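You operate a simulated robot arm through the tools that you are given. There is no shell and no other tool. Be economical: measure what you need, move in short steps, check, and stop when the job is done.

Carry out the task below with a simulated robot arm. There is one attempt and no reset: what you move stays moved.

## Task
Clamp and lock the yellow casting, brush it, then try NO GO.
Fine: all swarf off with the purple brush, then the orange gauge on the port; both back.

It is judged by the outcome, as a careful person would: the job done as asked, and still so three seconds after it is handed in. It fails if anything else is knocked over, pushed out of place, dropped, spilled or broken.

## Robot
A 6-joint arm with a two-finger parallel gripper, fixed in place. Base frame: the origin is at the foot of the arm, x ahead of it, y to its left, z up; the work surface is at about z = 0.82. Units: m, rad, N and s.
With the tool pointing down near the work surface it reaches from about 0.26 to 0.68 m from the base axis. Its first joint turns from -1.152 to 1.152 rad. Payload 2.9 kg.
Tool frame: the origin (TCP) lies between the finger pads and is the grasp point; the fingertips stand 0.03 m ahead of it; z points along the fingers, y is the line along which they close. The gripper opens to 0.11 m. The fingers are 0.02 m wide and 0.01 m thick; the gripper's body (0.048 by 0.112 m) begins 0.055 m behind the TCP.
Orientation is that of the tool frame in the base frame, as a unit quaternion [w, x, y, z]. With the fingers straight down and closing along the base's y, the tool's x points along the base's -x, its y along +y and its z along -z.

## Interface
- The arm moves only by the tool move_arm. Its argument "deltas" is a list of rows, each a list of 7 numbers: the finger opening in m, from 0 to 0.11, then the shift along the tool's x, y, z in units of 40 mm (1.0 is 40 mm), then the turn, a rotation vector about the tool's x, y, z in units of 6 degrees (1.0 is 6 degrees). In form: [[claw, tx, ty, tz, rx, ry, rz], ...]. A call has 1 to 10 rows; each row shifts and turns the commanded pose from where the row before left it, along the tool's axes as they then stand. A call with a number of a shift or a turn outside -1 to 1 is refused whole. A row lasts 0.2 s, in which the tool goes at most 0.05 m and 0.15 rad; a call with a longer step from one row to the next is refused whole, and so is a gripper value outside its range. A pose out of reach is approached as far as the arm can. The call stops where the force on the tool passes 40 N (or 10 N more than at its start, if that is more) or the arm is blocked; 0.2 s more then pass. The fingers move at their own pace (about 0.108 m/s each) and stop on an object; they squeeze with about 23 N. The grip force told is the motor's: it shows also when the fingers shut on nothing. Time passes only in rows, and 0.2 s behind the last, so rows that do not move let the fingers close. The reply holds the time, the measured pose of the TCP, the force on the tool along the base axes, the opening and the grip force, in the units named above and with some noise, and new pictures: "show" is both (left out), scene, wrist or none.
- Cameras (640 x 400 px; columns grow to the right, rows downward): "scene" is fixed at [0.0746, 0.422, 1.4007]; the picture's right is [-0.80, -0.60, 0.00], its down [-0.30, 0.39, -0.87] and it looks along [0.53, -0.69, -0.49] (base axes); focal length 356 px, centre (320, 200). "wrist" rides on the gripper at [-0.036, 0, -0.057] in the tool frame; the picture's right is [0.00, -1.00, 0.00], its down [0.97, 0.00, -0.24] and it looks along [0.24, 0.00, 0.97] (tool axes); focal length 218 px, centre (320, 200).
- probe_pixels(camera, pixels): for up to 12 pixels [column, row] of the newest picture of that camera ("zoom" is the newest enlarged one), the place [x, y, z] in the base frame of the surface seen there, good to about 0.002 m, but the place of the scene camera against the robot may be out by one fixed shift of up to 0.012 m in any direction. No time passes.
- inspect(camera, box): a new picture of the part [left, top, right, bottom] of that camera's present view, enlarged. No time passes.
- job_done(): hands the job in; it is judged then, once.

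Work in short steps. Measure before you move; look again where a grasp or a placing could have gone wrong, and mend it. You have 80 turns and 120 pictures in all, those below and enlarged ones among them. Open the gripper and draw the arm clear of the work before you hand the job in, unless the task says otherwise; then end with one line.

The tools are called after "Request:" by a JSON object that holds its "op" and its "data". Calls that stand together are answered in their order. move_arm: Moves the arm, as the interface text tells. Its arguments: {"type":"object","properties":{"deltas":{"type":"array","items":{"type":"array","items":{"type":"number"}}},"show":{"type":"string","enum":["both","scene","wrist","none"]}},"required":["deltas"]} The other tools are called the same way: probe_pixels (camera, pixels) gives the place of the surface under pixels of a picture; inspect (camera, box) takes an enlarged picture of a part of a camera's view; job_done () hands the job in.

At the start:

```text
time_s: 0.0
ee_pos: [0.4226, -0.0971, 1.1788]
tool_rot: [0.001, 0.001, 1.0, 0.0]
contact_force: [0.8, -0.6, -0.7]
gripper_width: 0.1098
gripper_force: 0.0
```

scene: 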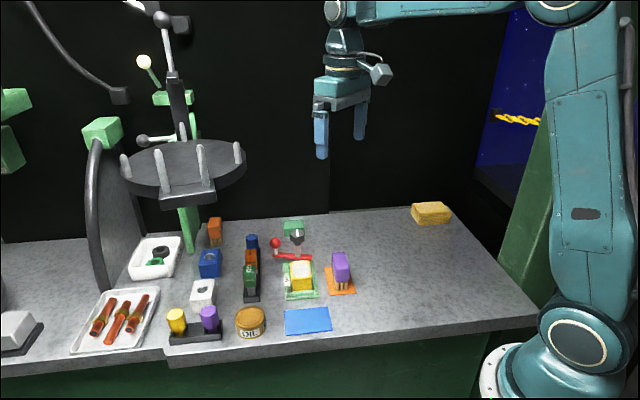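
wrist: 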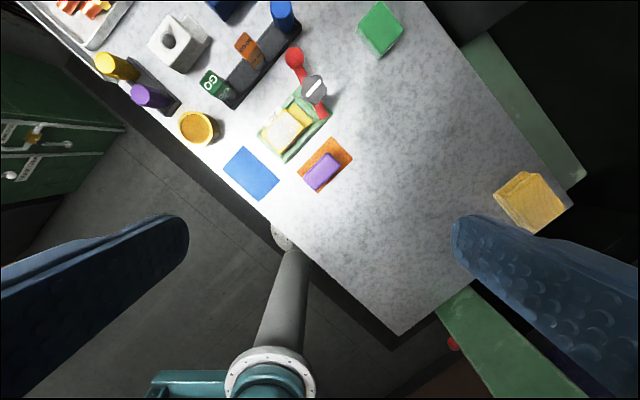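

The pictures show the fixture near scene (300,275), the purple brush at (341,268), and the gauge rack at (251,265). I'll enlarge these areas.

Request:
{"op": "inspect", "data": {"camera": "scene", "box": [190, 205, 370, 345]}}

Request:
{"op": "inspect", "data": {"camera": "wrist", "box": [180, 0, 420, 210]}}

```text
2.86 times, centred on (280, 275) of scene
```

zoom: 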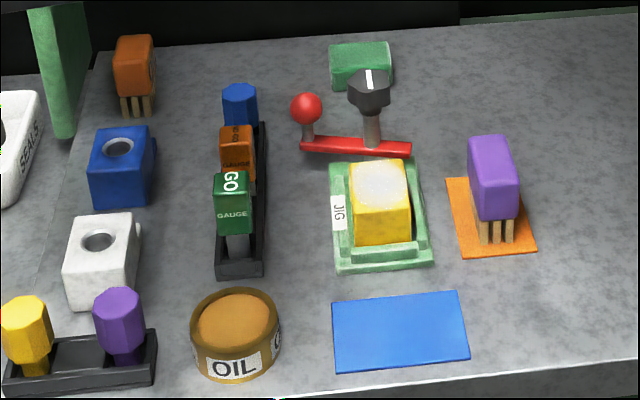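

```text
1.90 times, centred on (300, 105) of wrist
```

zoom: 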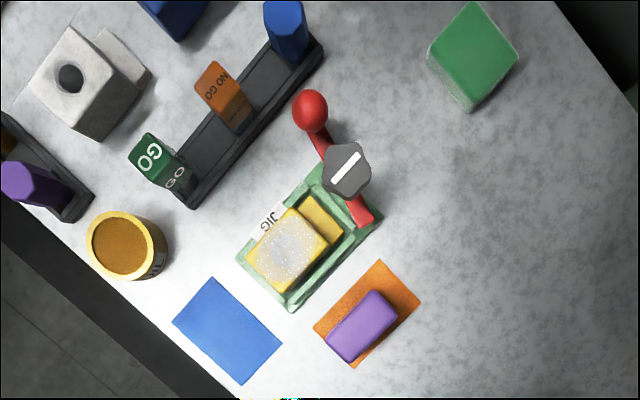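

The wrist zoom shows the jig, the lever with its red ball, the dark knob, the brush and the gauges. I'll measure them.

Request:
{"op": "probe_pixels", "data": {"camera": "zoom", "pixels": [[288, 248], [310, 108], [347, 168], [362, 216], [240, 258], [292, 308], [378, 215], [320, 222], [362, 325], [213, 82], [240, 112], [410, 295]]}}

Request:
{"op": "probe_pixels", "data": {"camera": "wrist", "pixels": [[263, 136], [284, 107], [312, 118], [289, 154], [321, 160], [338, 170], [308, 178], [280, 18], [210, 80], [237, 102], [300, 22], [380, 30]]}}

Request:
{"op": "probe_pixels", "data": {"camera": "scene", "pixels": [[297, 256], [276, 243], [296, 230], [340, 255]]}}

```text
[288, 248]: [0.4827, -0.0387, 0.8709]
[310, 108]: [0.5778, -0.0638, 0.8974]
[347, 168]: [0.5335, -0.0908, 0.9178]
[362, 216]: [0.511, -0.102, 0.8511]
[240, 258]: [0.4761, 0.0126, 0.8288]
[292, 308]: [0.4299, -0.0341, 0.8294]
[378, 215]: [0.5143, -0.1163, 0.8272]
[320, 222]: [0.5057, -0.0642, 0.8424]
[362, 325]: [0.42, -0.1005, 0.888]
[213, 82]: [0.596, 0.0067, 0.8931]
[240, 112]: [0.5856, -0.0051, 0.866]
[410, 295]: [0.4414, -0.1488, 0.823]
```

```text
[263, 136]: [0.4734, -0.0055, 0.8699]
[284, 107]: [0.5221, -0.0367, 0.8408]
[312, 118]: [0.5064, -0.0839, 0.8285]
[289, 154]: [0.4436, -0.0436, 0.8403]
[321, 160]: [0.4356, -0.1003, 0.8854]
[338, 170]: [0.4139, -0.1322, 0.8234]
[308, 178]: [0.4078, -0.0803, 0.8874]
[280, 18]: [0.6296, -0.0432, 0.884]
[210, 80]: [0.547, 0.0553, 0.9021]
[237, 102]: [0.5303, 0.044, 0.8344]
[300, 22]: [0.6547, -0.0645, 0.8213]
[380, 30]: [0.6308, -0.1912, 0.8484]
```

```text
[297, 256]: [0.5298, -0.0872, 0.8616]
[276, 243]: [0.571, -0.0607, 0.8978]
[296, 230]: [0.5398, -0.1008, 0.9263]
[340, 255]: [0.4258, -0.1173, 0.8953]
```

Jig is rotated about 45° with the casting top at z≈0.871 and the lever and knob behind it. I'll go closer overhead, staying high, for a good look.

Request:
{"op": "move_arm", "data": {"deltas": [[0.06, -0.65, 0.1, 0.3, 0, 0, 0], [0.06, -0.65, 0.1, 0.3, 0, 0, 0], [0.06, -0.65, 0.1, 0.3, 0, 0, 0], [0.06, -0.65, 0.1, 0.3, 0, 0, 0], [0.06, -0.65, 0.1, 0.3, 0, 0, 0], [0.06, 0, 0, 0, 0, 0, 0]]}}

Request:
{"op": "inspect", "data": {"camera": "wrist", "box": [180, 60, 480, 360]}}

```text
time_s: 1.4
ee_pos: [0.5519, -0.076, 1.1192]
tool_rot: [0.0, 0.0, 1.0, 0.0]
contact_force: [-0.6, -0.1, -0.3]
gripper_width: 0.06
gripper_force: 0.1
```

scene: 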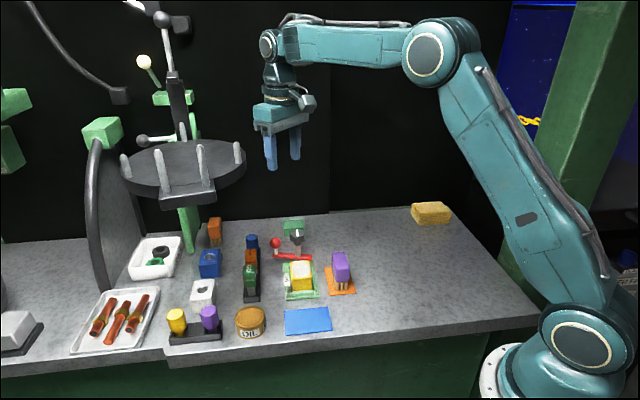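
wrist: 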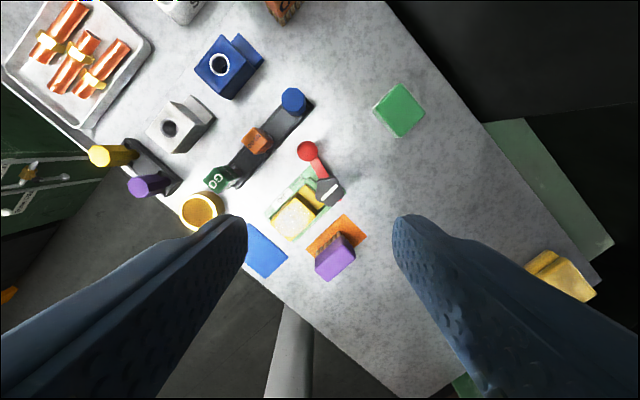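

```text
1.33 times, centred on (330, 210) of wrist
```

zoom: 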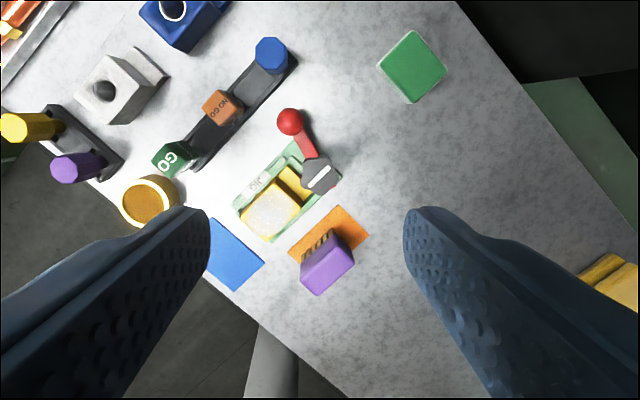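

I need finer detail on the lever and knob, so I'll zoom in both cameras.

Request:
{"op": "inspect", "data": {"camera": "wrist", "box": [250, 130, 370, 250]}}

Request:
{"op": "inspect", "data": {"camera": "scene", "box": [265, 215, 365, 305]}}

```text
3.33 times, centred on (310, 190) of wrist
```

zoom: 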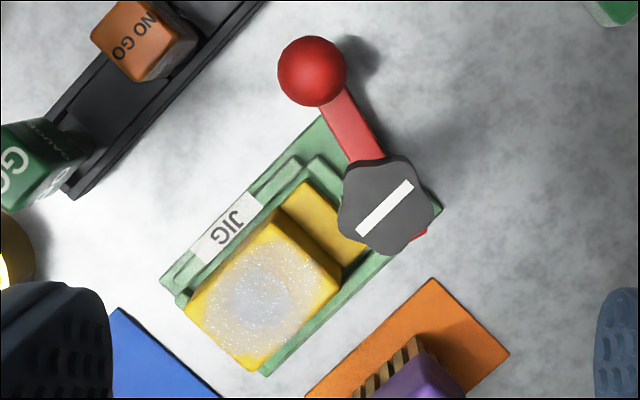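

```text
4.44 times, centred on (315, 260) of scene
```

zoom: 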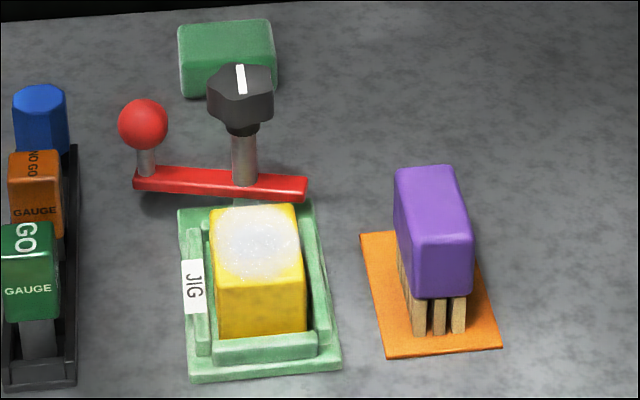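

The lever pivots on the post with the knob; its short end should swing clockwise onto the casting's low boss, then the knob locks it. I'll measure the ball at wrist (308,151), the knob at (330,191), the boss, and the rim of the bar.

Request:
{"op": "probe_pixels", "data": {"camera": "wrist", "pixels": [[308, 151], [299, 151], [316, 151], [308, 142], [308, 159], [330, 191], [318, 185], [343, 192], [331, 204], [336, 179], [308, 196], [337, 201]]}}

Request:
{"op": "probe_pixels", "data": {"camera": "zoom", "pixels": [[135, 125], [143, 102], [143, 165], [150, 182], [300, 190], [240, 85], [240, 120], [242, 160], [435, 235], [432, 180], [420, 310], [440, 320]]}}

```text
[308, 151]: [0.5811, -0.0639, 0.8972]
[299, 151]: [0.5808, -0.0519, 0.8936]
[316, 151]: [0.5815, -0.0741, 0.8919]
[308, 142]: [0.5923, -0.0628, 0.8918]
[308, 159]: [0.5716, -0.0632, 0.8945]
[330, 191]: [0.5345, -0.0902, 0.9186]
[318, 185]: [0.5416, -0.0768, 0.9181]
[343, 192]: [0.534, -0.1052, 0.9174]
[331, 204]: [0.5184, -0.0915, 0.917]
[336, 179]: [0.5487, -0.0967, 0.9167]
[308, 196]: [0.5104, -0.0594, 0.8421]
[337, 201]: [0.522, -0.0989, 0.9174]
```

```text
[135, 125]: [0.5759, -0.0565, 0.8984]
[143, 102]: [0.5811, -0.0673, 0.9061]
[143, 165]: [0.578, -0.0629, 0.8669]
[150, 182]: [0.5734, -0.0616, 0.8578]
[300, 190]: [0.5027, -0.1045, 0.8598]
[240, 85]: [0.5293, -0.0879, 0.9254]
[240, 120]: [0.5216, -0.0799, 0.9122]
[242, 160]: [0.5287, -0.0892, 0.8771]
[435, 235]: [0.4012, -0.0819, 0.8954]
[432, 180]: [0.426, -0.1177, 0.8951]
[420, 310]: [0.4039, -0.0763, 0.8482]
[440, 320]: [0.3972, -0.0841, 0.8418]
```

Ball centre ≈ (0.582,-0.063,0.885), pivot ≈ (0.534,-0.091). I'll go over the ball with the fingers yawed 30° so they close tangentially.

Request:
{"op": "move_arm", "data": {"deltas": [[0.06, -0.75, 0.325, 0.5, 0, 0, 0], [0.06, 0, 0, 0.55, 0, 0, -1], [0.06, 0, 0, 0.55, 0, 0, -1], [0.06, 0, 0, 0.55, 0, 0, -1], [0.06, 0, 0, 0.55, 0, 0, -1], [0.06, 0, 0, 0.55, 0, 0, -1], [0.06, 0, 0, 0, 0, 0, 0]]}}

```text
time_s: 3.0
ee_pos: [0.5829, -0.0631, 0.9909]
tool_rot: [0.0, -0.26, 0.966, 0.001]
contact_force: [-0.3, 1.2, 0.3]
gripper_width: 0.0598
gripper_force: 0.2
```

scene: 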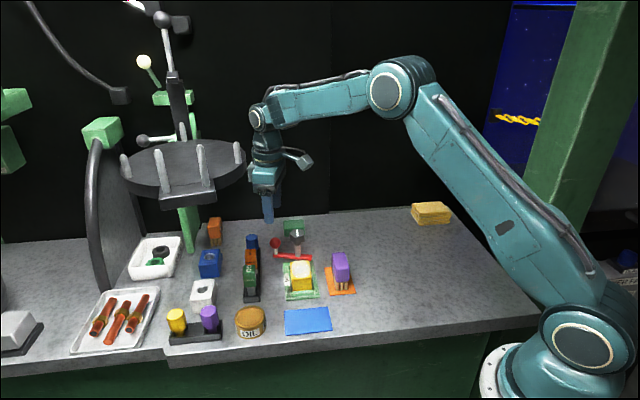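
wrist: 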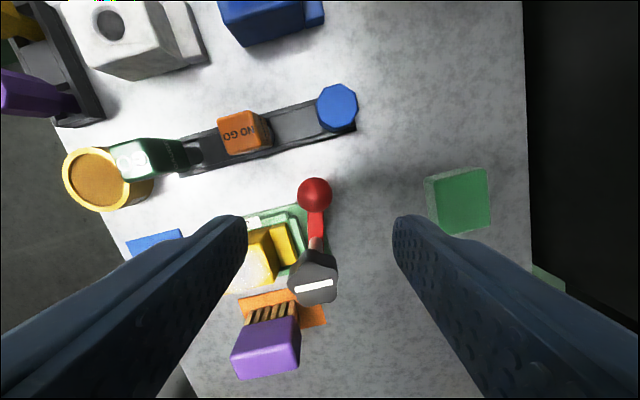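

Lever lies vertically in the wrist picture, with the ball at (315,194) centred between the fingers. I descend and close on the ball.

Request:
{"op": "move_arm", "data": {"deltas": [[0.06, 0, 0, 0.9, 0, 0, 0], [0.06, 0, 0, 0.9, 0, 0, 0], [0.06, 0, 0, 0.7, 0, 0, 0], [0.02, 0, 0, 0, 0, 0, 0], [0.02, 0, 0, 0, 0, 0, 0]]}}

```text
time_s: 4.2
ee_pos: [0.5826, -0.0635, 0.889]
tool_rot: [0.0, -0.258, 0.966, 0.0]
contact_force: [-0.1, 2.1, -4.3]
gripper_width: 0.0272
gripper_force: 44.5
```

scene: 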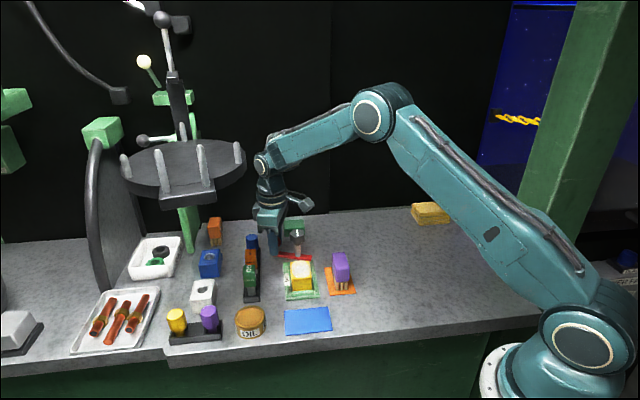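
wrist: 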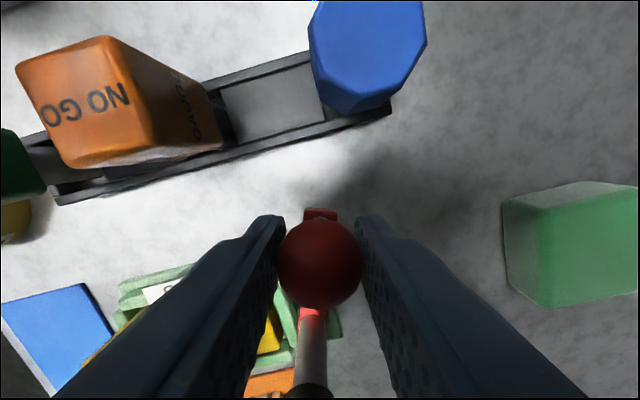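

Ball gripped (opening 0.027). I swing the lever clockwise along its arc, 48° first.

Request:
{"op": "move_arm", "data": {"deltas": [[0.02, 0.0076, -0.145, 0, 0, 0, 1], [0.02, 0.0076, -0.145, 0, 0, 0, 1], [0.02, 0.0076, -0.145, 0, 0, 0, 1], [0.02, 0.0076, -0.145, 0, 0, 0, 1], [0.02, 0.0076, -0.145, 0, 0, 0, 1], [0.02, 0.0076, -0.145, 0, 0, 0, 1], [0.02, 0.0076, -0.145, 0, 0, 0, 1], [0.02, 0.0076, -0.145, 0, 0, 0, 1]]}}

Request:
{"op": "inspect", "data": {"camera": "scene", "box": [245, 205, 365, 305]}}

```text
time_s: 6.0
ee_pos: [0.5853, -0.1066, 0.8894]
tool_rot: [-0.003, 0.156, 0.988, 0.001]
contact_force: [-27.4, 8.7, 2.5]
gripper_width: 0.0275
gripper_force: 44.8
```

scene: 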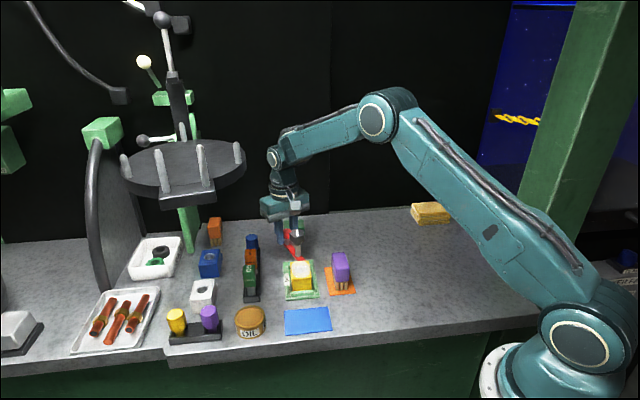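
wrist: 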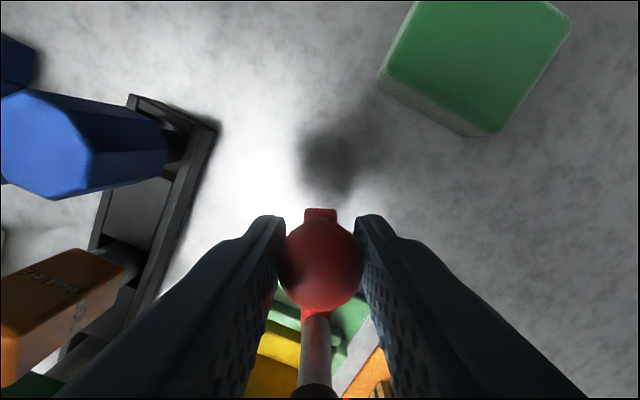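

```text
4.00 times, centred on (305, 255) of scene
```

zoom: 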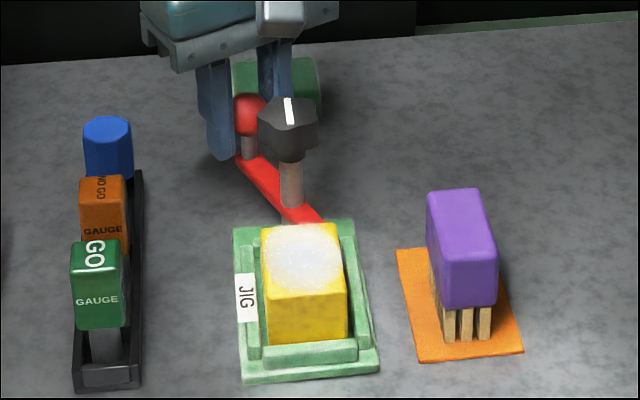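

The short arm is swinging toward the boss; force −27 N in x says I'm commanding about 2 mm too far out, so I correct inward and continue the remaining ~27°.

Request:
{"op": "move_arm", "data": {"deltas": [[0.02, 0.075, 0, 0, 0, 0, 0], [0.02, 0.0076, -0.14, 0, 0, 0, 1], [0.02, 0.0076, -0.14, 0, 0, 0, 1], [0.02, 0.0076, -0.14, 0, 0, 0, 1], [0.02, 0.0076, -0.14, 0, 0, 0, 1], [0.02, 0.003, -0.07, 0, 0, 0, 0.5]]}}

Request:
{"op": "inspect", "data": {"camera": "scene", "box": [245, 205, 365, 305]}}

```text
time_s: 7.4
ee_pos: [0.5722, -0.1275, 0.8898]
tool_rot: [0.001, 0.381, 0.925, 0.0]
contact_force: [1.9, 12.1, -8.1]
gripper_width: 0.0271
gripper_force: 44.4
```

scene: 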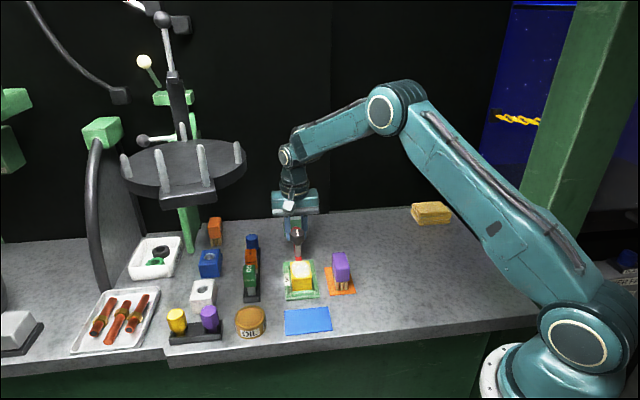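
wrist: 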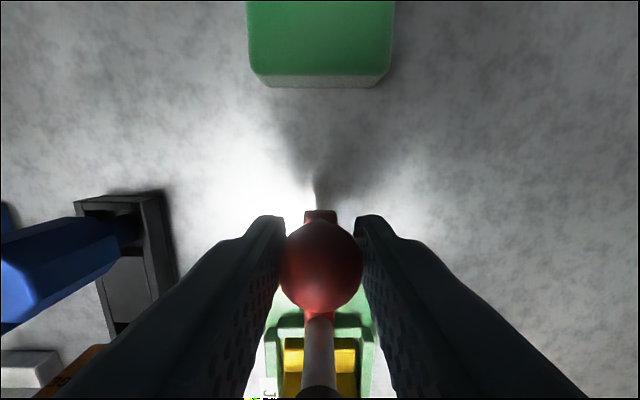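

```text
4.00 times, centred on (305, 255) of scene
```

zoom: 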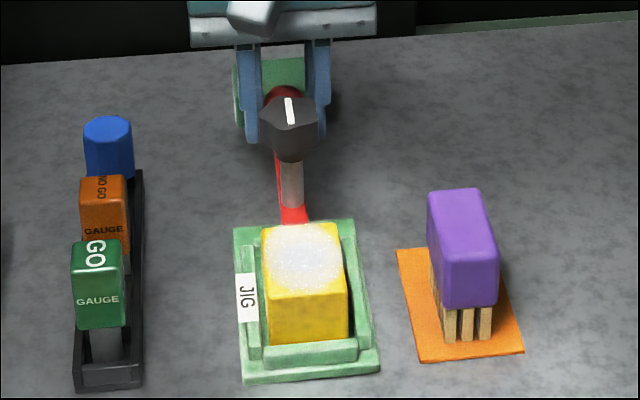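

The bar now lies along the jig over the boss. I nudge a bit further to see whether there's a stop.

Request:
{"op": "move_arm", "data": {"deltas": [[0.02, 0.004, -0.07, 0, 0, 0, 0.5], [0.02, 0.004, -0.07, 0, 0, 0, 0.5], [0.02, 0, 0, 0, 0, 0, 0]], "show": "wrist"}}

```text
time_s: 8.0
ee_pos: [0.5713, -0.1284, 0.8902]
tool_rot: [0.006, 0.419, 0.908, 0.004]
contact_force: [9.5, 4.9, -5.7]
gripper_width: 0.0274
gripper_force: 45.4
stopped in row 3: the force on the tool passed its limit (the readings are from after the stop); the commanded pose is now the measured one
```

wrist: 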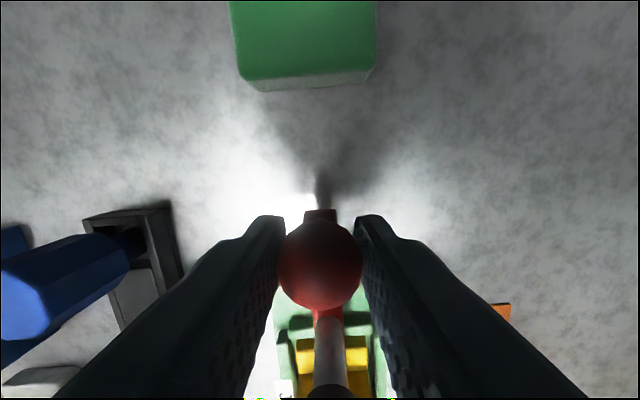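

The stop is reached with the bar along the jig: clamped. I release, lift straight up and start turning back to face the knob.

Request:
{"op": "move_arm", "data": {"deltas": [[0.06, 0, 0, 0, 0, 0, 0], [0.06, 0, 0, 0, 0, 0, 0], [0.06, 0, 0, -0.9, 0, 0, 0], [0.06, 0, 0, -0.9, 0, 0, 0], [0.06, 0, 0, -0.7, 0, 0, 0], [0.06, 0.65, 0, 0, 0, 0, -1], [0.06, 0.65, 0, 0, 0, 0, -1], [0.06, 0, 0, 0, 0, 0, -1], [0.06, 0, 0, 0, 0, 0, -1], [0.06, 0, 0, 0, 0, 0, -1]], "show": "none"}}

Request:
{"op": "move_arm", "data": {"deltas": [[0.06, 0, 0, 0, 0, 0, -1], [0.06, 0, 0, 0, 0, 0, -1], [0.06, 0, 0, 0, 0, 0, -1], [0.06, 0, 0, 0, 0, 0, -1], [0.06, 0, 0, 0, 0, 0, -1], [0.06, 0, 0, 0, 0, 0, -1], [0.06, 0, 0, 0, 0, 0, -1], [0.06, 0, 0, 0, 0, 0, -1], [0.06, 0, 0, 0, 0, 0, -1], [0.06, 0, 0, 0, 0, 0, -1]]}}

Request:
{"op": "inspect", "data": {"camera": "wrist", "box": [220, 130, 420, 330]}}

```text
time_s: 10.2
ee_pos: [0.5339, -0.091, 0.9899]
tool_rot: [0.005, 0.17, 0.985, 0.002]
contact_force: [0.5, 0.2, 0.3]
gripper_width: 0.06
gripper_force: 0.1
```

```text
time_s: 12.4
ee_pos: [0.5352, -0.0897, 0.9897]
tool_rot: [0.006, -0.345, 0.939, -0.001]
contact_force: [0.3, 0.3, -0.5]
gripper_width: 0.06
gripper_force: 0.0
```

scene: 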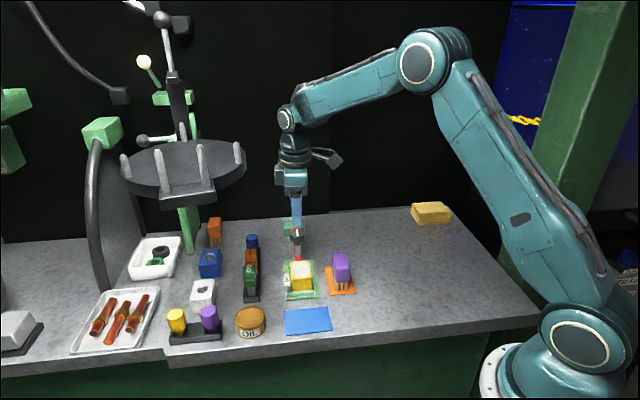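
wrist: 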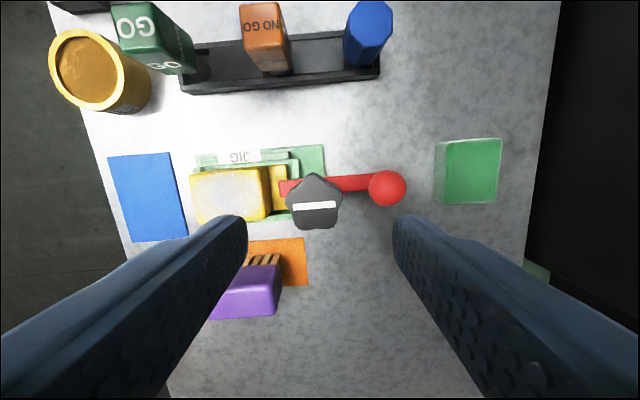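

```text
2.00 times, centred on (320, 230) of wrist
```

zoom: 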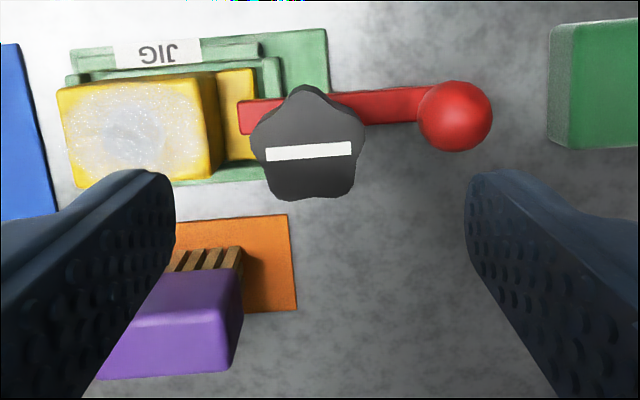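

The knob has five lobes, with its mark along the lever. I narrow the fingers to 0.044 and lower around the knob, then close gently.

Request:
{"op": "move_arm", "data": {"deltas": [[0.044, 0.044, 0, 0.4, 0, 0, -0.8], [0.044, 0, 0, 0.5, 0, 0, 0], [0.044, 0, 0, 0.5, 0, 0, 0], [0.044, 0, 0, 0.5, 0, 0, 0], [0.044, 0, 0, 0, 0, 0, 0], [0.02, 0, 0, 0, 0, 0, 0], [0.02, 0, 0, 0, 0, 0, 0]]}}

Request:
{"op": "inspect", "data": {"camera": "scene", "box": [245, 205, 365, 305]}}

```text
time_s: 14.0
ee_pos: [0.5322, -0.0899, 0.9129]
tool_rot: [0.001, -0.385, 0.923, 0.002]
contact_force: [-24.7, 26.0, 7.6]
gripper_width: 0.0354
gripper_force: 44.7
```

scene: 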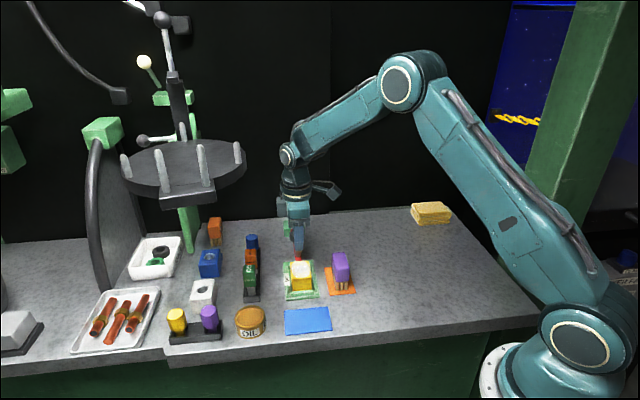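
wrist: 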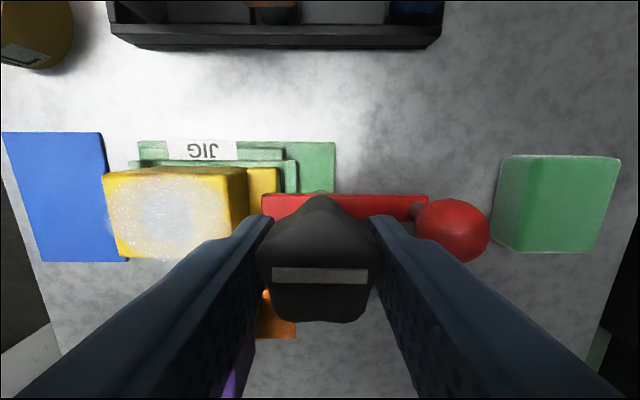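

```text
4.00 times, centred on (305, 255) of scene
```

zoom: 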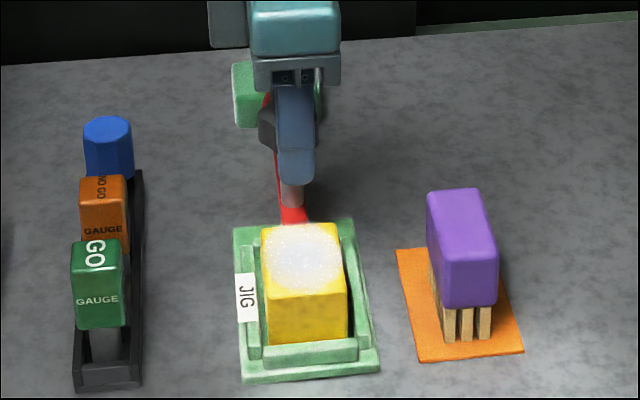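

Fingers hold the knob (0.035), with a sideways load meaning the knob centre is ~2 mm toward tool +y; I recentre then turn clockwise gradually.

Request:
{"op": "move_arm", "data": {"deltas": [[0.02, 0, 0.05, 0, 0, 0, 0], [0.02, 0, 0, 0, 0, 0, 0.7], [0.02, 0, 0, 0, 0, 0, 0.7], [0.02, 0, 0, 0, 0, 0, 0.7]]}}

```text
time_s: 15.0
ee_pos: [0.532, -0.0879, 0.9134]
tool_rot: [0.005, -0.28, 0.96, 0.0]
contact_force: [-8.5, 24.6, -2.2]
gripper_width: 0.0355
gripper_force: 44.3
```

scene: 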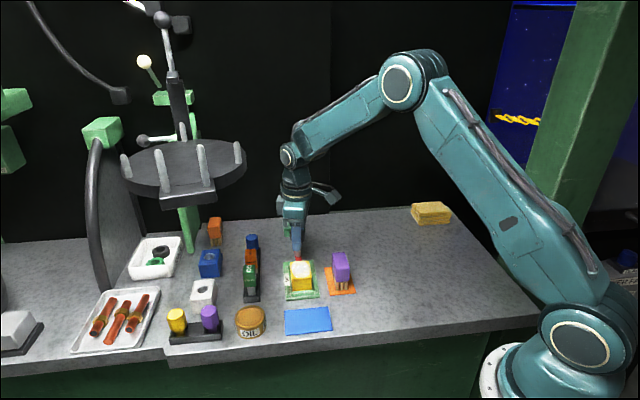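
wrist: 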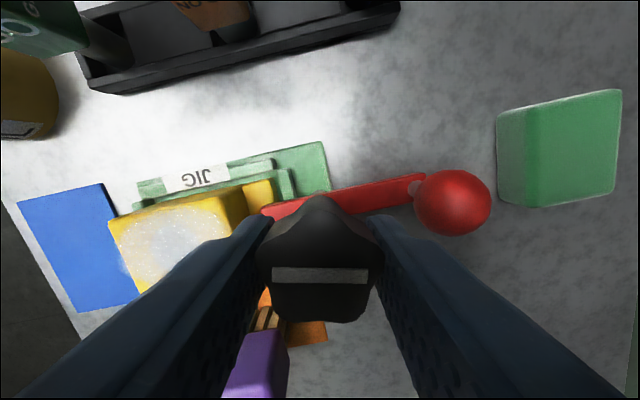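

The knob turns freely with the gripper. I relieve the side load a bit more and keep turning clockwise.

Request:
{"op": "move_arm", "data": {"deltas": [[0.02, -0.01, 0.06, 0, 0, 0, 0], [0.02, 0, 0, 0, 0, 0, 0.8], [0.02, 0, 0, 0, 0, 0, 0.8], [0.02, 0, 0, 0, 0, 0, 0.8], [0.02, 0, 0, 0, 0, 0, 0.8]], "show": "wrist"}}

```text
time_s: 16.2
ee_pos: [0.5318, -0.0885, 0.9144]
tool_rot: [0.006, -0.114, 0.993, 0.0]
contact_force: [2.1, 6.2, -9.4]
gripper_width: 0.0353
gripper_force: 45.2
```

wrist: 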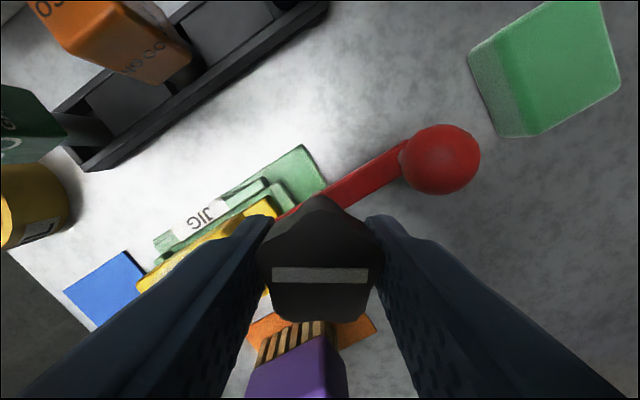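

Turned about 32°, lever staying put, forces low. Continue clockwise.

Request:
{"op": "move_arm", "data": {"deltas": [[0.02, 0, 0, 0, 0, 0, 0.8], [0.02, 0, 0, 0, 0, 0, 0.8], [0.02, 0, 0, 0, 0, 0, 0.8], [0.02, 0, 0, 0, 0, 0, 0.8], [0.02, 0, 0, 0, 0, 0, 0.8], [0.02, 0, 0, 0, 0, 0, 0.8]], "show": "wrist"}}

```text
time_s: 17.6
ee_pos: [0.5321, -0.0871, 0.9135]
tool_rot: [0.005, 0.136, 0.991, 0.002]
contact_force: [3.3, 9.1, -11.2]
gripper_width: 0.0356
gripper_force: 44.6
```

wrist: 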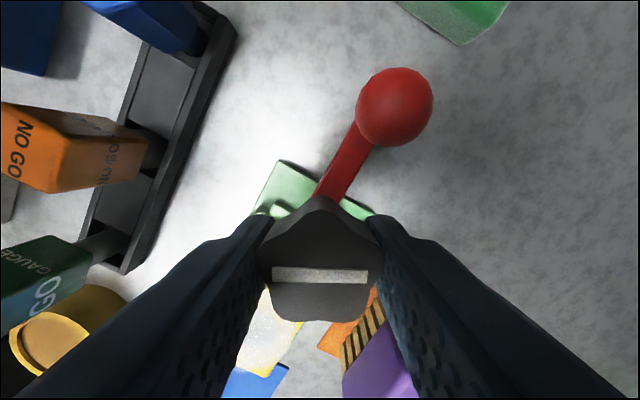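

Still free at ~61°. Continue to ~90° and feel for a stop.

Request:
{"op": "move_arm", "data": {"deltas": [[0.02, 0, 0, 0, 0, 0, 0.8], [0.02, 0, 0, 0, 0, 0, 0.8], [0.02, 0, 0, 0, 0, 0, 0.8], [0.02, 0, 0, 0, 0, 0, 0.8], [0.02, 0, 0, 0, 0, 0, 0.8], [0.02, 0, 0, 0, 0, 0, 0.8], [0.02, 0, 0, 0, 0, 0, 0]], "show": "wrist"}}

```text
time_s: 19.2
ee_pos: [0.5321, -0.087, 0.9139]
tool_rot: [0.004, 0.376, 0.926, 0.003]
contact_force: [7.6, 20.5, -5.3]
gripper_width: 0.0354
gripper_force: 44.6
```

wrist: 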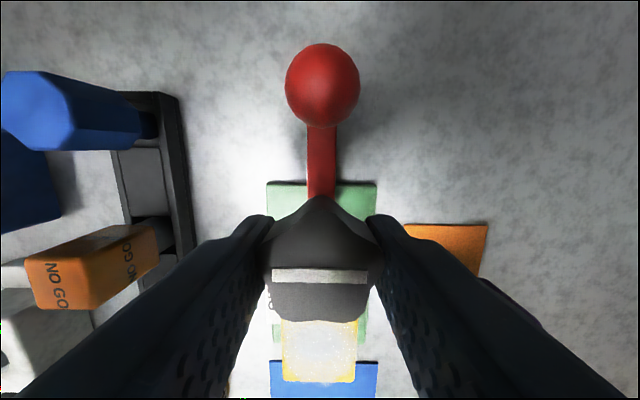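

The mark is now across the lever (~90°). I nudge further to test for a stop.

Request:
{"op": "move_arm", "data": {"deltas": [[0.02, 0, 0, 0, 0, 0, 0.8], [0.02, 0, 0, 0, 0, 0, 0.8], [0.02, 0, 0, 0, 0, 0, 0]], "show": "wrist"}}

```text
time_s: 20.0
ee_pos: [0.5327, -0.0864, 0.9144]
tool_rot: [0.005, 0.453, 0.892, 0.004]
contact_force: [10.4, 21.5, -5.0]
gripper_width: 0.0357
gripper_force: 45.2
```

wrist: 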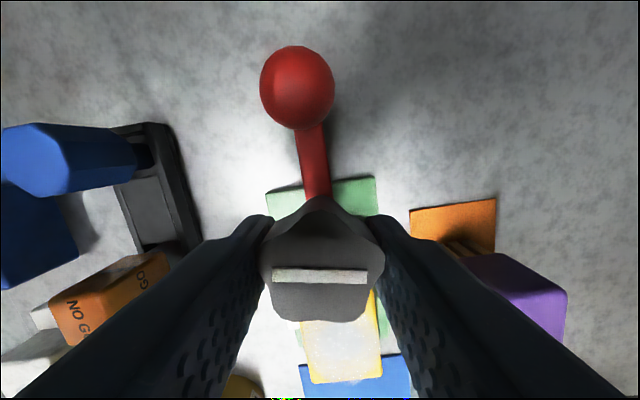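

No stop yet at ~100°; I keep turning until it resists or slips.

Request:
{"op": "move_arm", "data": {"deltas": [[0.02, 0, -0.04, 0, 0, 0, 0.8], [0.02, 0, 0, 0, 0, 0, 0.8], [0.02, 0, 0, 0, 0, 0, 0.8], [0.02, 0, 0, 0, 0, 0, 0.8], [0.02, 0, 0, 0, 0, 0, 0.8], [0.02, 0, 0, 0, 0, 0, 0]], "show": "wrist"}}

```text
time_s: 21.4
ee_pos: [0.5314, -0.0855, 0.9146]
tool_rot: [0.006, 0.626, 0.78, 0.007]
contact_force: [26.6, 23.2, -0.1]
gripper_width: 0.0353
gripper_force: 15.6
```

wrist: 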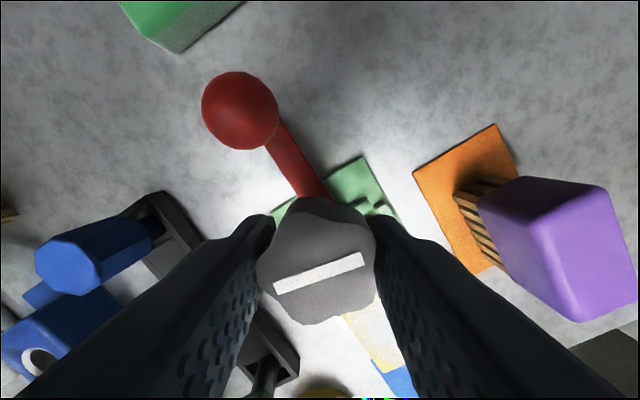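

The knob stopped following: its stop is reached. I open, rise, and check the lock's final state.

Request:
{"op": "move_arm", "data": {"deltas": [[0.05, 0, 0, 0, 0, 0, 0], [0.05, 0, 0, 0, 0, 0, 0], [0.05, 0, 0, -0.9, 0, 0, 0], [0.05, 0, 0, -0.9, 0, 0, 0], [0.05, 0, 0, -0.9, 0, 0, -1], [0.05, 0, 0, -0.9, 0, 0, -1], [0.05, 0, 0, -0.4, 0, 0, -1], [0.05, 0, 0, 0, 0, 0, -1]]}}

Request:
{"op": "inspect", "data": {"camera": "scene", "box": [245, 205, 365, 305]}}

Request:
{"op": "inspect", "data": {"camera": "wrist", "box": [240, 150, 420, 330]}}

```text
time_s: 23.2
ee_pos: [0.528, -0.0894, 1.0758]
tool_rot: [0.003, 0.453, 0.892, 0.003]
contact_force: [-0.3, -0.2, 0.5]
gripper_width: 0.0502
gripper_force: 0.1
```

scene: 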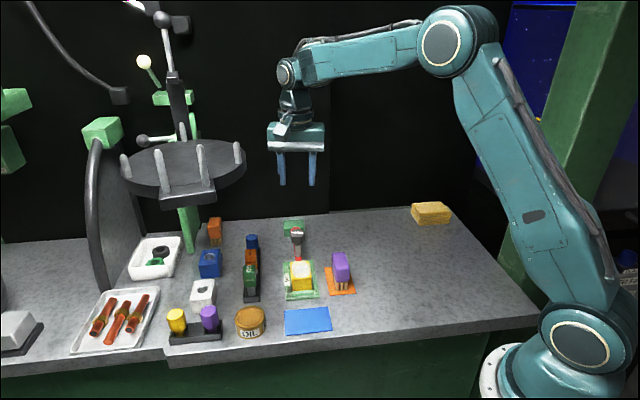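
wrist: 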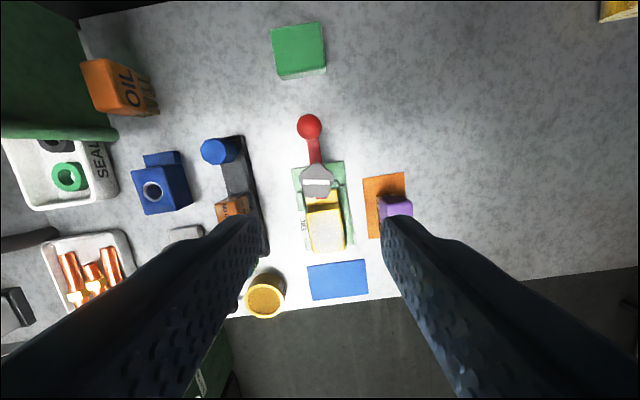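

```text
4.00 times, centred on (305, 255) of scene
```

zoom: 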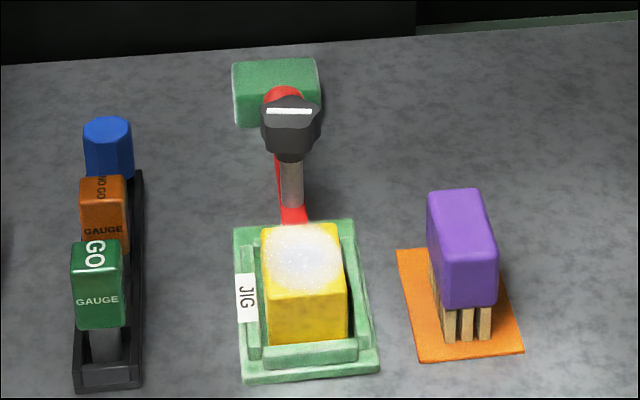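

```text
2.22 times, centred on (330, 240) of wrist
```

zoom: 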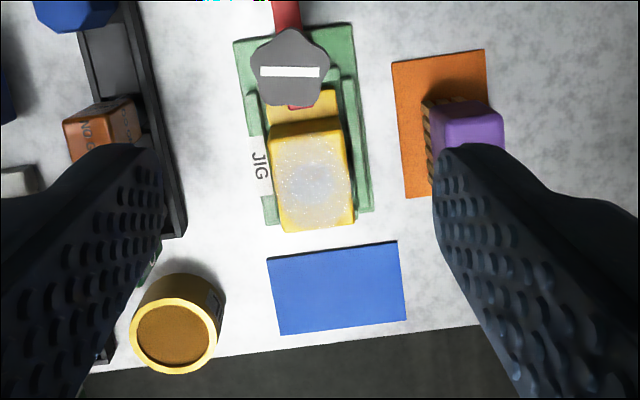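

The mark is now exactly across with the lever on the boss: clamped and locked. Next the brush; I move above it for a clear view.

Request:
{"op": "move_arm", "data": {"deltas": [[0.08, 0.48, -0.817, 0, 0, 0, 0], [0.08, 0.48, -0.817, 0, 0, 0, 0], [0.08, 0.48, -0.817, 0, 0, 0, 0], [0.08, 0, 0, 0, 0, 0, -0.75], [0.08, 0, 0, 0, 0, 0, -0.75], [0.08, 0, 0, 0, 0, 0, 0]]}}

Request:
{"op": "inspect", "data": {"camera": "wrist", "box": [220, 120, 420, 320]}}

```text
time_s: 24.6
ee_pos: [0.4154, -0.1007, 1.073]
tool_rot: [0.004, 0.382, 0.924, 0.002]
contact_force: [-0.6, -0.4, -0.5]
gripper_width: 0.0799
gripper_force: 0.1
```

scene: 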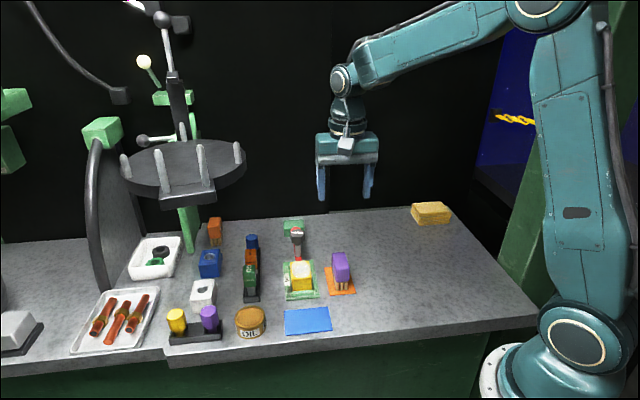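
wrist: 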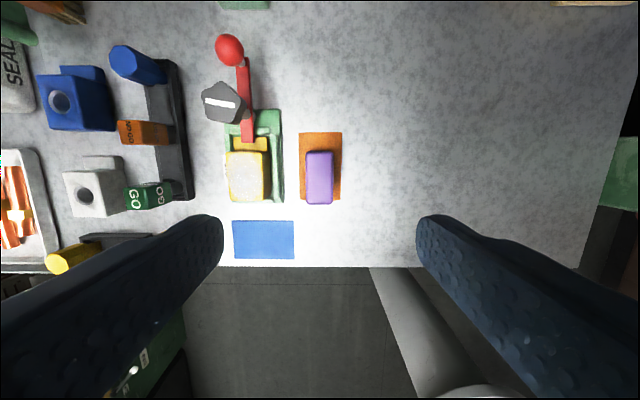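

```text
2.00 times, centred on (320, 220) of wrist
```

zoom: 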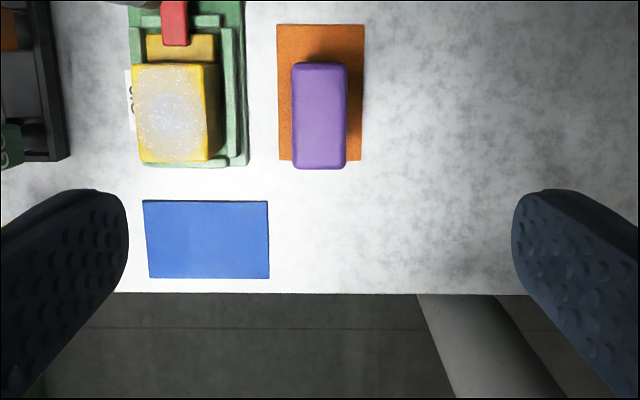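

Yaw −45° aligns with the bench layout; brush long axis is along tool x. I measure brush, its mat, casting top and the jig edges.

Request:
{"op": "probe_pixels", "data": {"camera": "zoom", "pixels": [[320, 110], [296, 110], [344, 110], [320, 70], [320, 160], [280, 28], [360, 28], [282, 156], [357, 157], [172, 66], [168, 155], [138, 110]]}}

Request:
{"op": "probe_pixels", "data": {"camera": "zoom", "pixels": [[202, 110], [170, 110], [180, 48], [165, 10], [205, 250], [150, 205], [262, 275], [240, 30], [245, 160]]}}

```text
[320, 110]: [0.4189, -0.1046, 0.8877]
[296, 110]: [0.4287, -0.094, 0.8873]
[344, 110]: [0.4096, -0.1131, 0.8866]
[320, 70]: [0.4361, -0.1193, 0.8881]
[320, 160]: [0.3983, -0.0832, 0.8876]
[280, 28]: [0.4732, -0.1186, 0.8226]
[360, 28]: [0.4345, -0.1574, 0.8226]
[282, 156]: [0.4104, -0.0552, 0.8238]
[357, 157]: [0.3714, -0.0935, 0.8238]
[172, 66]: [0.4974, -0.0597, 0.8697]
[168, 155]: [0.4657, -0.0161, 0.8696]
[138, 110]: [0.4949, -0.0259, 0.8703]
```

```text
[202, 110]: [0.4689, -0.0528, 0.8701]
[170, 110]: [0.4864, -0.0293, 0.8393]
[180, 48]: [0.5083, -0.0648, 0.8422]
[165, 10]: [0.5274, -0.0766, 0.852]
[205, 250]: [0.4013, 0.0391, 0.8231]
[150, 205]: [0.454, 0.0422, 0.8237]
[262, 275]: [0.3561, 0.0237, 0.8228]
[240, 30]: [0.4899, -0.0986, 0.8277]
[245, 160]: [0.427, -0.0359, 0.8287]
```

Brush centre ≈ (0.418,-0.1025), top 0.888, width 0.027; casting top 0.870 with the port at its middle. I descend over the brush with fingers across its narrow side.

Request:
{"op": "move_arm", "data": {"deltas": [[0.06, -0.078, 0.014, 0.9, 0, 0, 0], [0.06, 0, 0, 1, 0, 0, 0], [0.06, 0, 0, 1, 0, 0, 0], [0.06, 0, 0, 0.7, 0, 0, 0], [0.06, 0, 0, 0.6, 0, 0, 0], [0.06, 0, 0, 0, 0, 0, 0]]}}

```text
time_s: 26.0
ee_pos: [0.4194, -0.1014, 0.9041]
tool_rot: [0.004, 0.384, 0.923, 0.003]
contact_force: [-0.1, -0.6, -0.2]
gripper_width: 0.0599
gripper_force: 0.1
```

scene: 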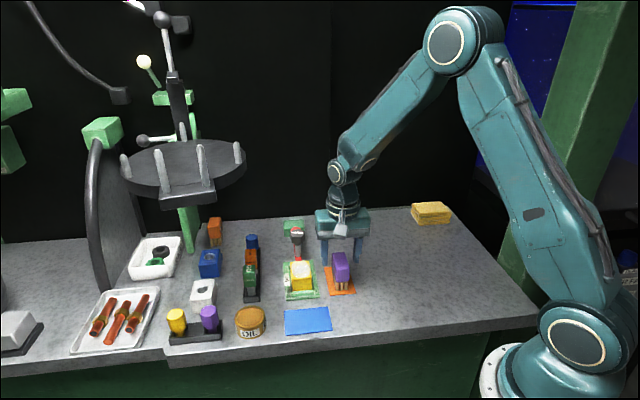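
wrist: 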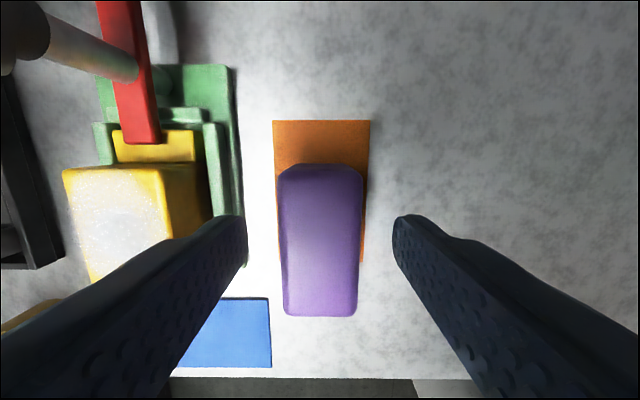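

The brush at (320,240) is centred between the fingers. Descend 28 mm and grip.

Request:
{"op": "move_arm", "data": {"deltas": [[0.06, 0, 0, 0.7, 0, 0, 0], [0.06, 0, 0, 0, 0, 0, 0], [0.015, 0, 0, 0, 0, 0, 0], [0.015, 0, 0, 0, 0, 0, 0]]}}

```text
time_s: 27.0
ee_pos: [0.42, -0.1006, 0.8764]
tool_rot: [0.004, 0.382, 0.924, 0.003]
contact_force: [0.5, 0.7, 0.3]
gripper_width: 0.0318
gripper_force: 23.1
```

scene: 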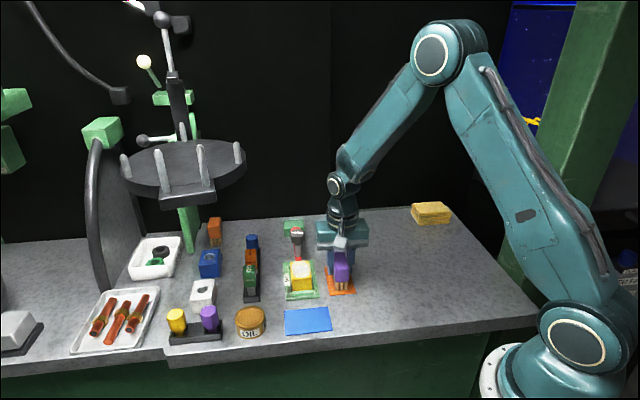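
wrist: 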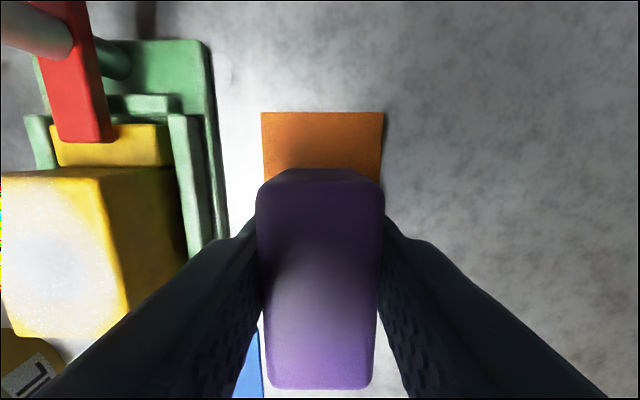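

Brush gripped at TCP (0.420,-0.1006,0.8764), its home pose. I lift 70 mm and carry it along tool +y toward the casting's near edge.

Request:
{"op": "move_arm", "data": {"deltas": [[0.015, 0, 0, -0.9, 0, 0, 0], [0.015, 0, 0, -0.85, 0, 0, 0], [0.015, 0, 0.85, 0, 0, 0, 0], [0.015, 0, 0.85, 0, 0, 0, 0], [0.015, 0, 0, 0, 0, 0, 0]]}}

Request:
{"op": "inspect", "data": {"camera": "scene", "box": [245, 205, 365, 305]}}

```text
time_s: 28.2
ee_pos: [0.4662, -0.0536, 0.9483]
tool_rot: [0.005, 0.382, 0.924, 0.004]
contact_force: [-0.4, -0.2, -1.7]
gripper_width: 0.0315
gripper_force: 22.6
```

scene: 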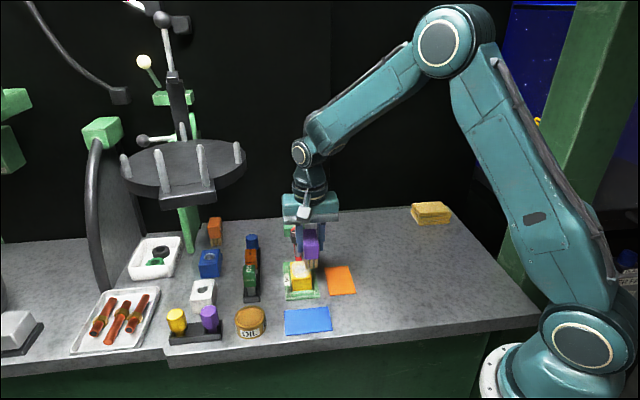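
wrist: 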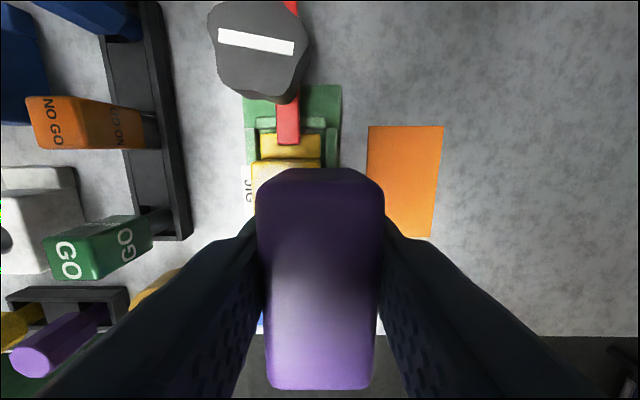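

```text
4.00 times, centred on (305, 255) of scene
```

zoom: 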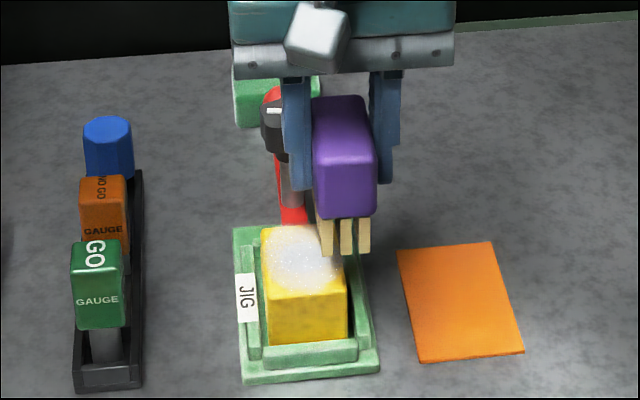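

Brush hovers over the casting's right edge, bristle tips ≈0.895, aligned in u. I lower to light contact and check force.

Request:
{"op": "move_arm", "data": {"deltas": [[0.015, 0, 0, 0.35, 0, 0, 0], [0.015, 0, 0, 0.25, 0, 0, 0], [0.015, 0, 0, 0.05, 0, 0, 0]], "show": "none"}}

Request:
{"op": "inspect", "data": {"camera": "scene", "box": [245, 205, 365, 305]}}

```text
time_s: 29.0
ee_pos: [0.4677, -0.054, 0.9237]
tool_rot: [0.006, 0.382, 0.924, 0.003]
contact_force: [-6.5, 0.3, 22.1]
gripper_width: 0.0321
gripper_force: 22.6
```

```text
4.00 times, centred on (305, 255) of scene
```

zoom: 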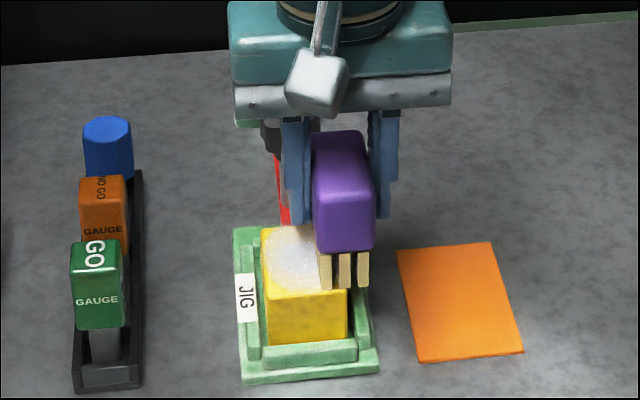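

Contact with 22 N; I ease off 1.2 mm and sweep along tool +y across the top.

Request:
{"op": "move_arm", "data": {"deltas": [[0.015, 0, 0, -0.03, 0, 0, 0], [0.015, 0, 0.2, 0, 0, 0, 0], [0.015, 0, 0.25, 0, 0, 0, 0], [0.015, 0, 0.25, 0, 0, 0, 0], [0.015, 0, 0.25, 0, 0, 0, 0], [0.015, 0, 0.25, 0, 0, 0, 0], [0.015, 0, 0, 0, 0, 0, 0]], "show": "none"}}

Request:
{"op": "inspect", "data": {"camera": "scene", "box": [245, 205, 365, 305]}}

```text
time_s: 30.6
ee_pos: [0.5013, -0.02, 0.923]
tool_rot: [0.004, 0.382, 0.924, 0.003]
contact_force: [-3.8, -3.9, 18.2]
gripper_width: 0.0316
gripper_force: 23.4
```

```text
4.00 times, centred on (305, 255) of scene
```

zoom: 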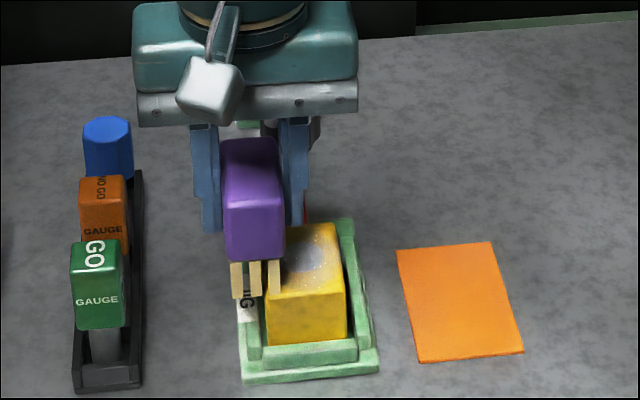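

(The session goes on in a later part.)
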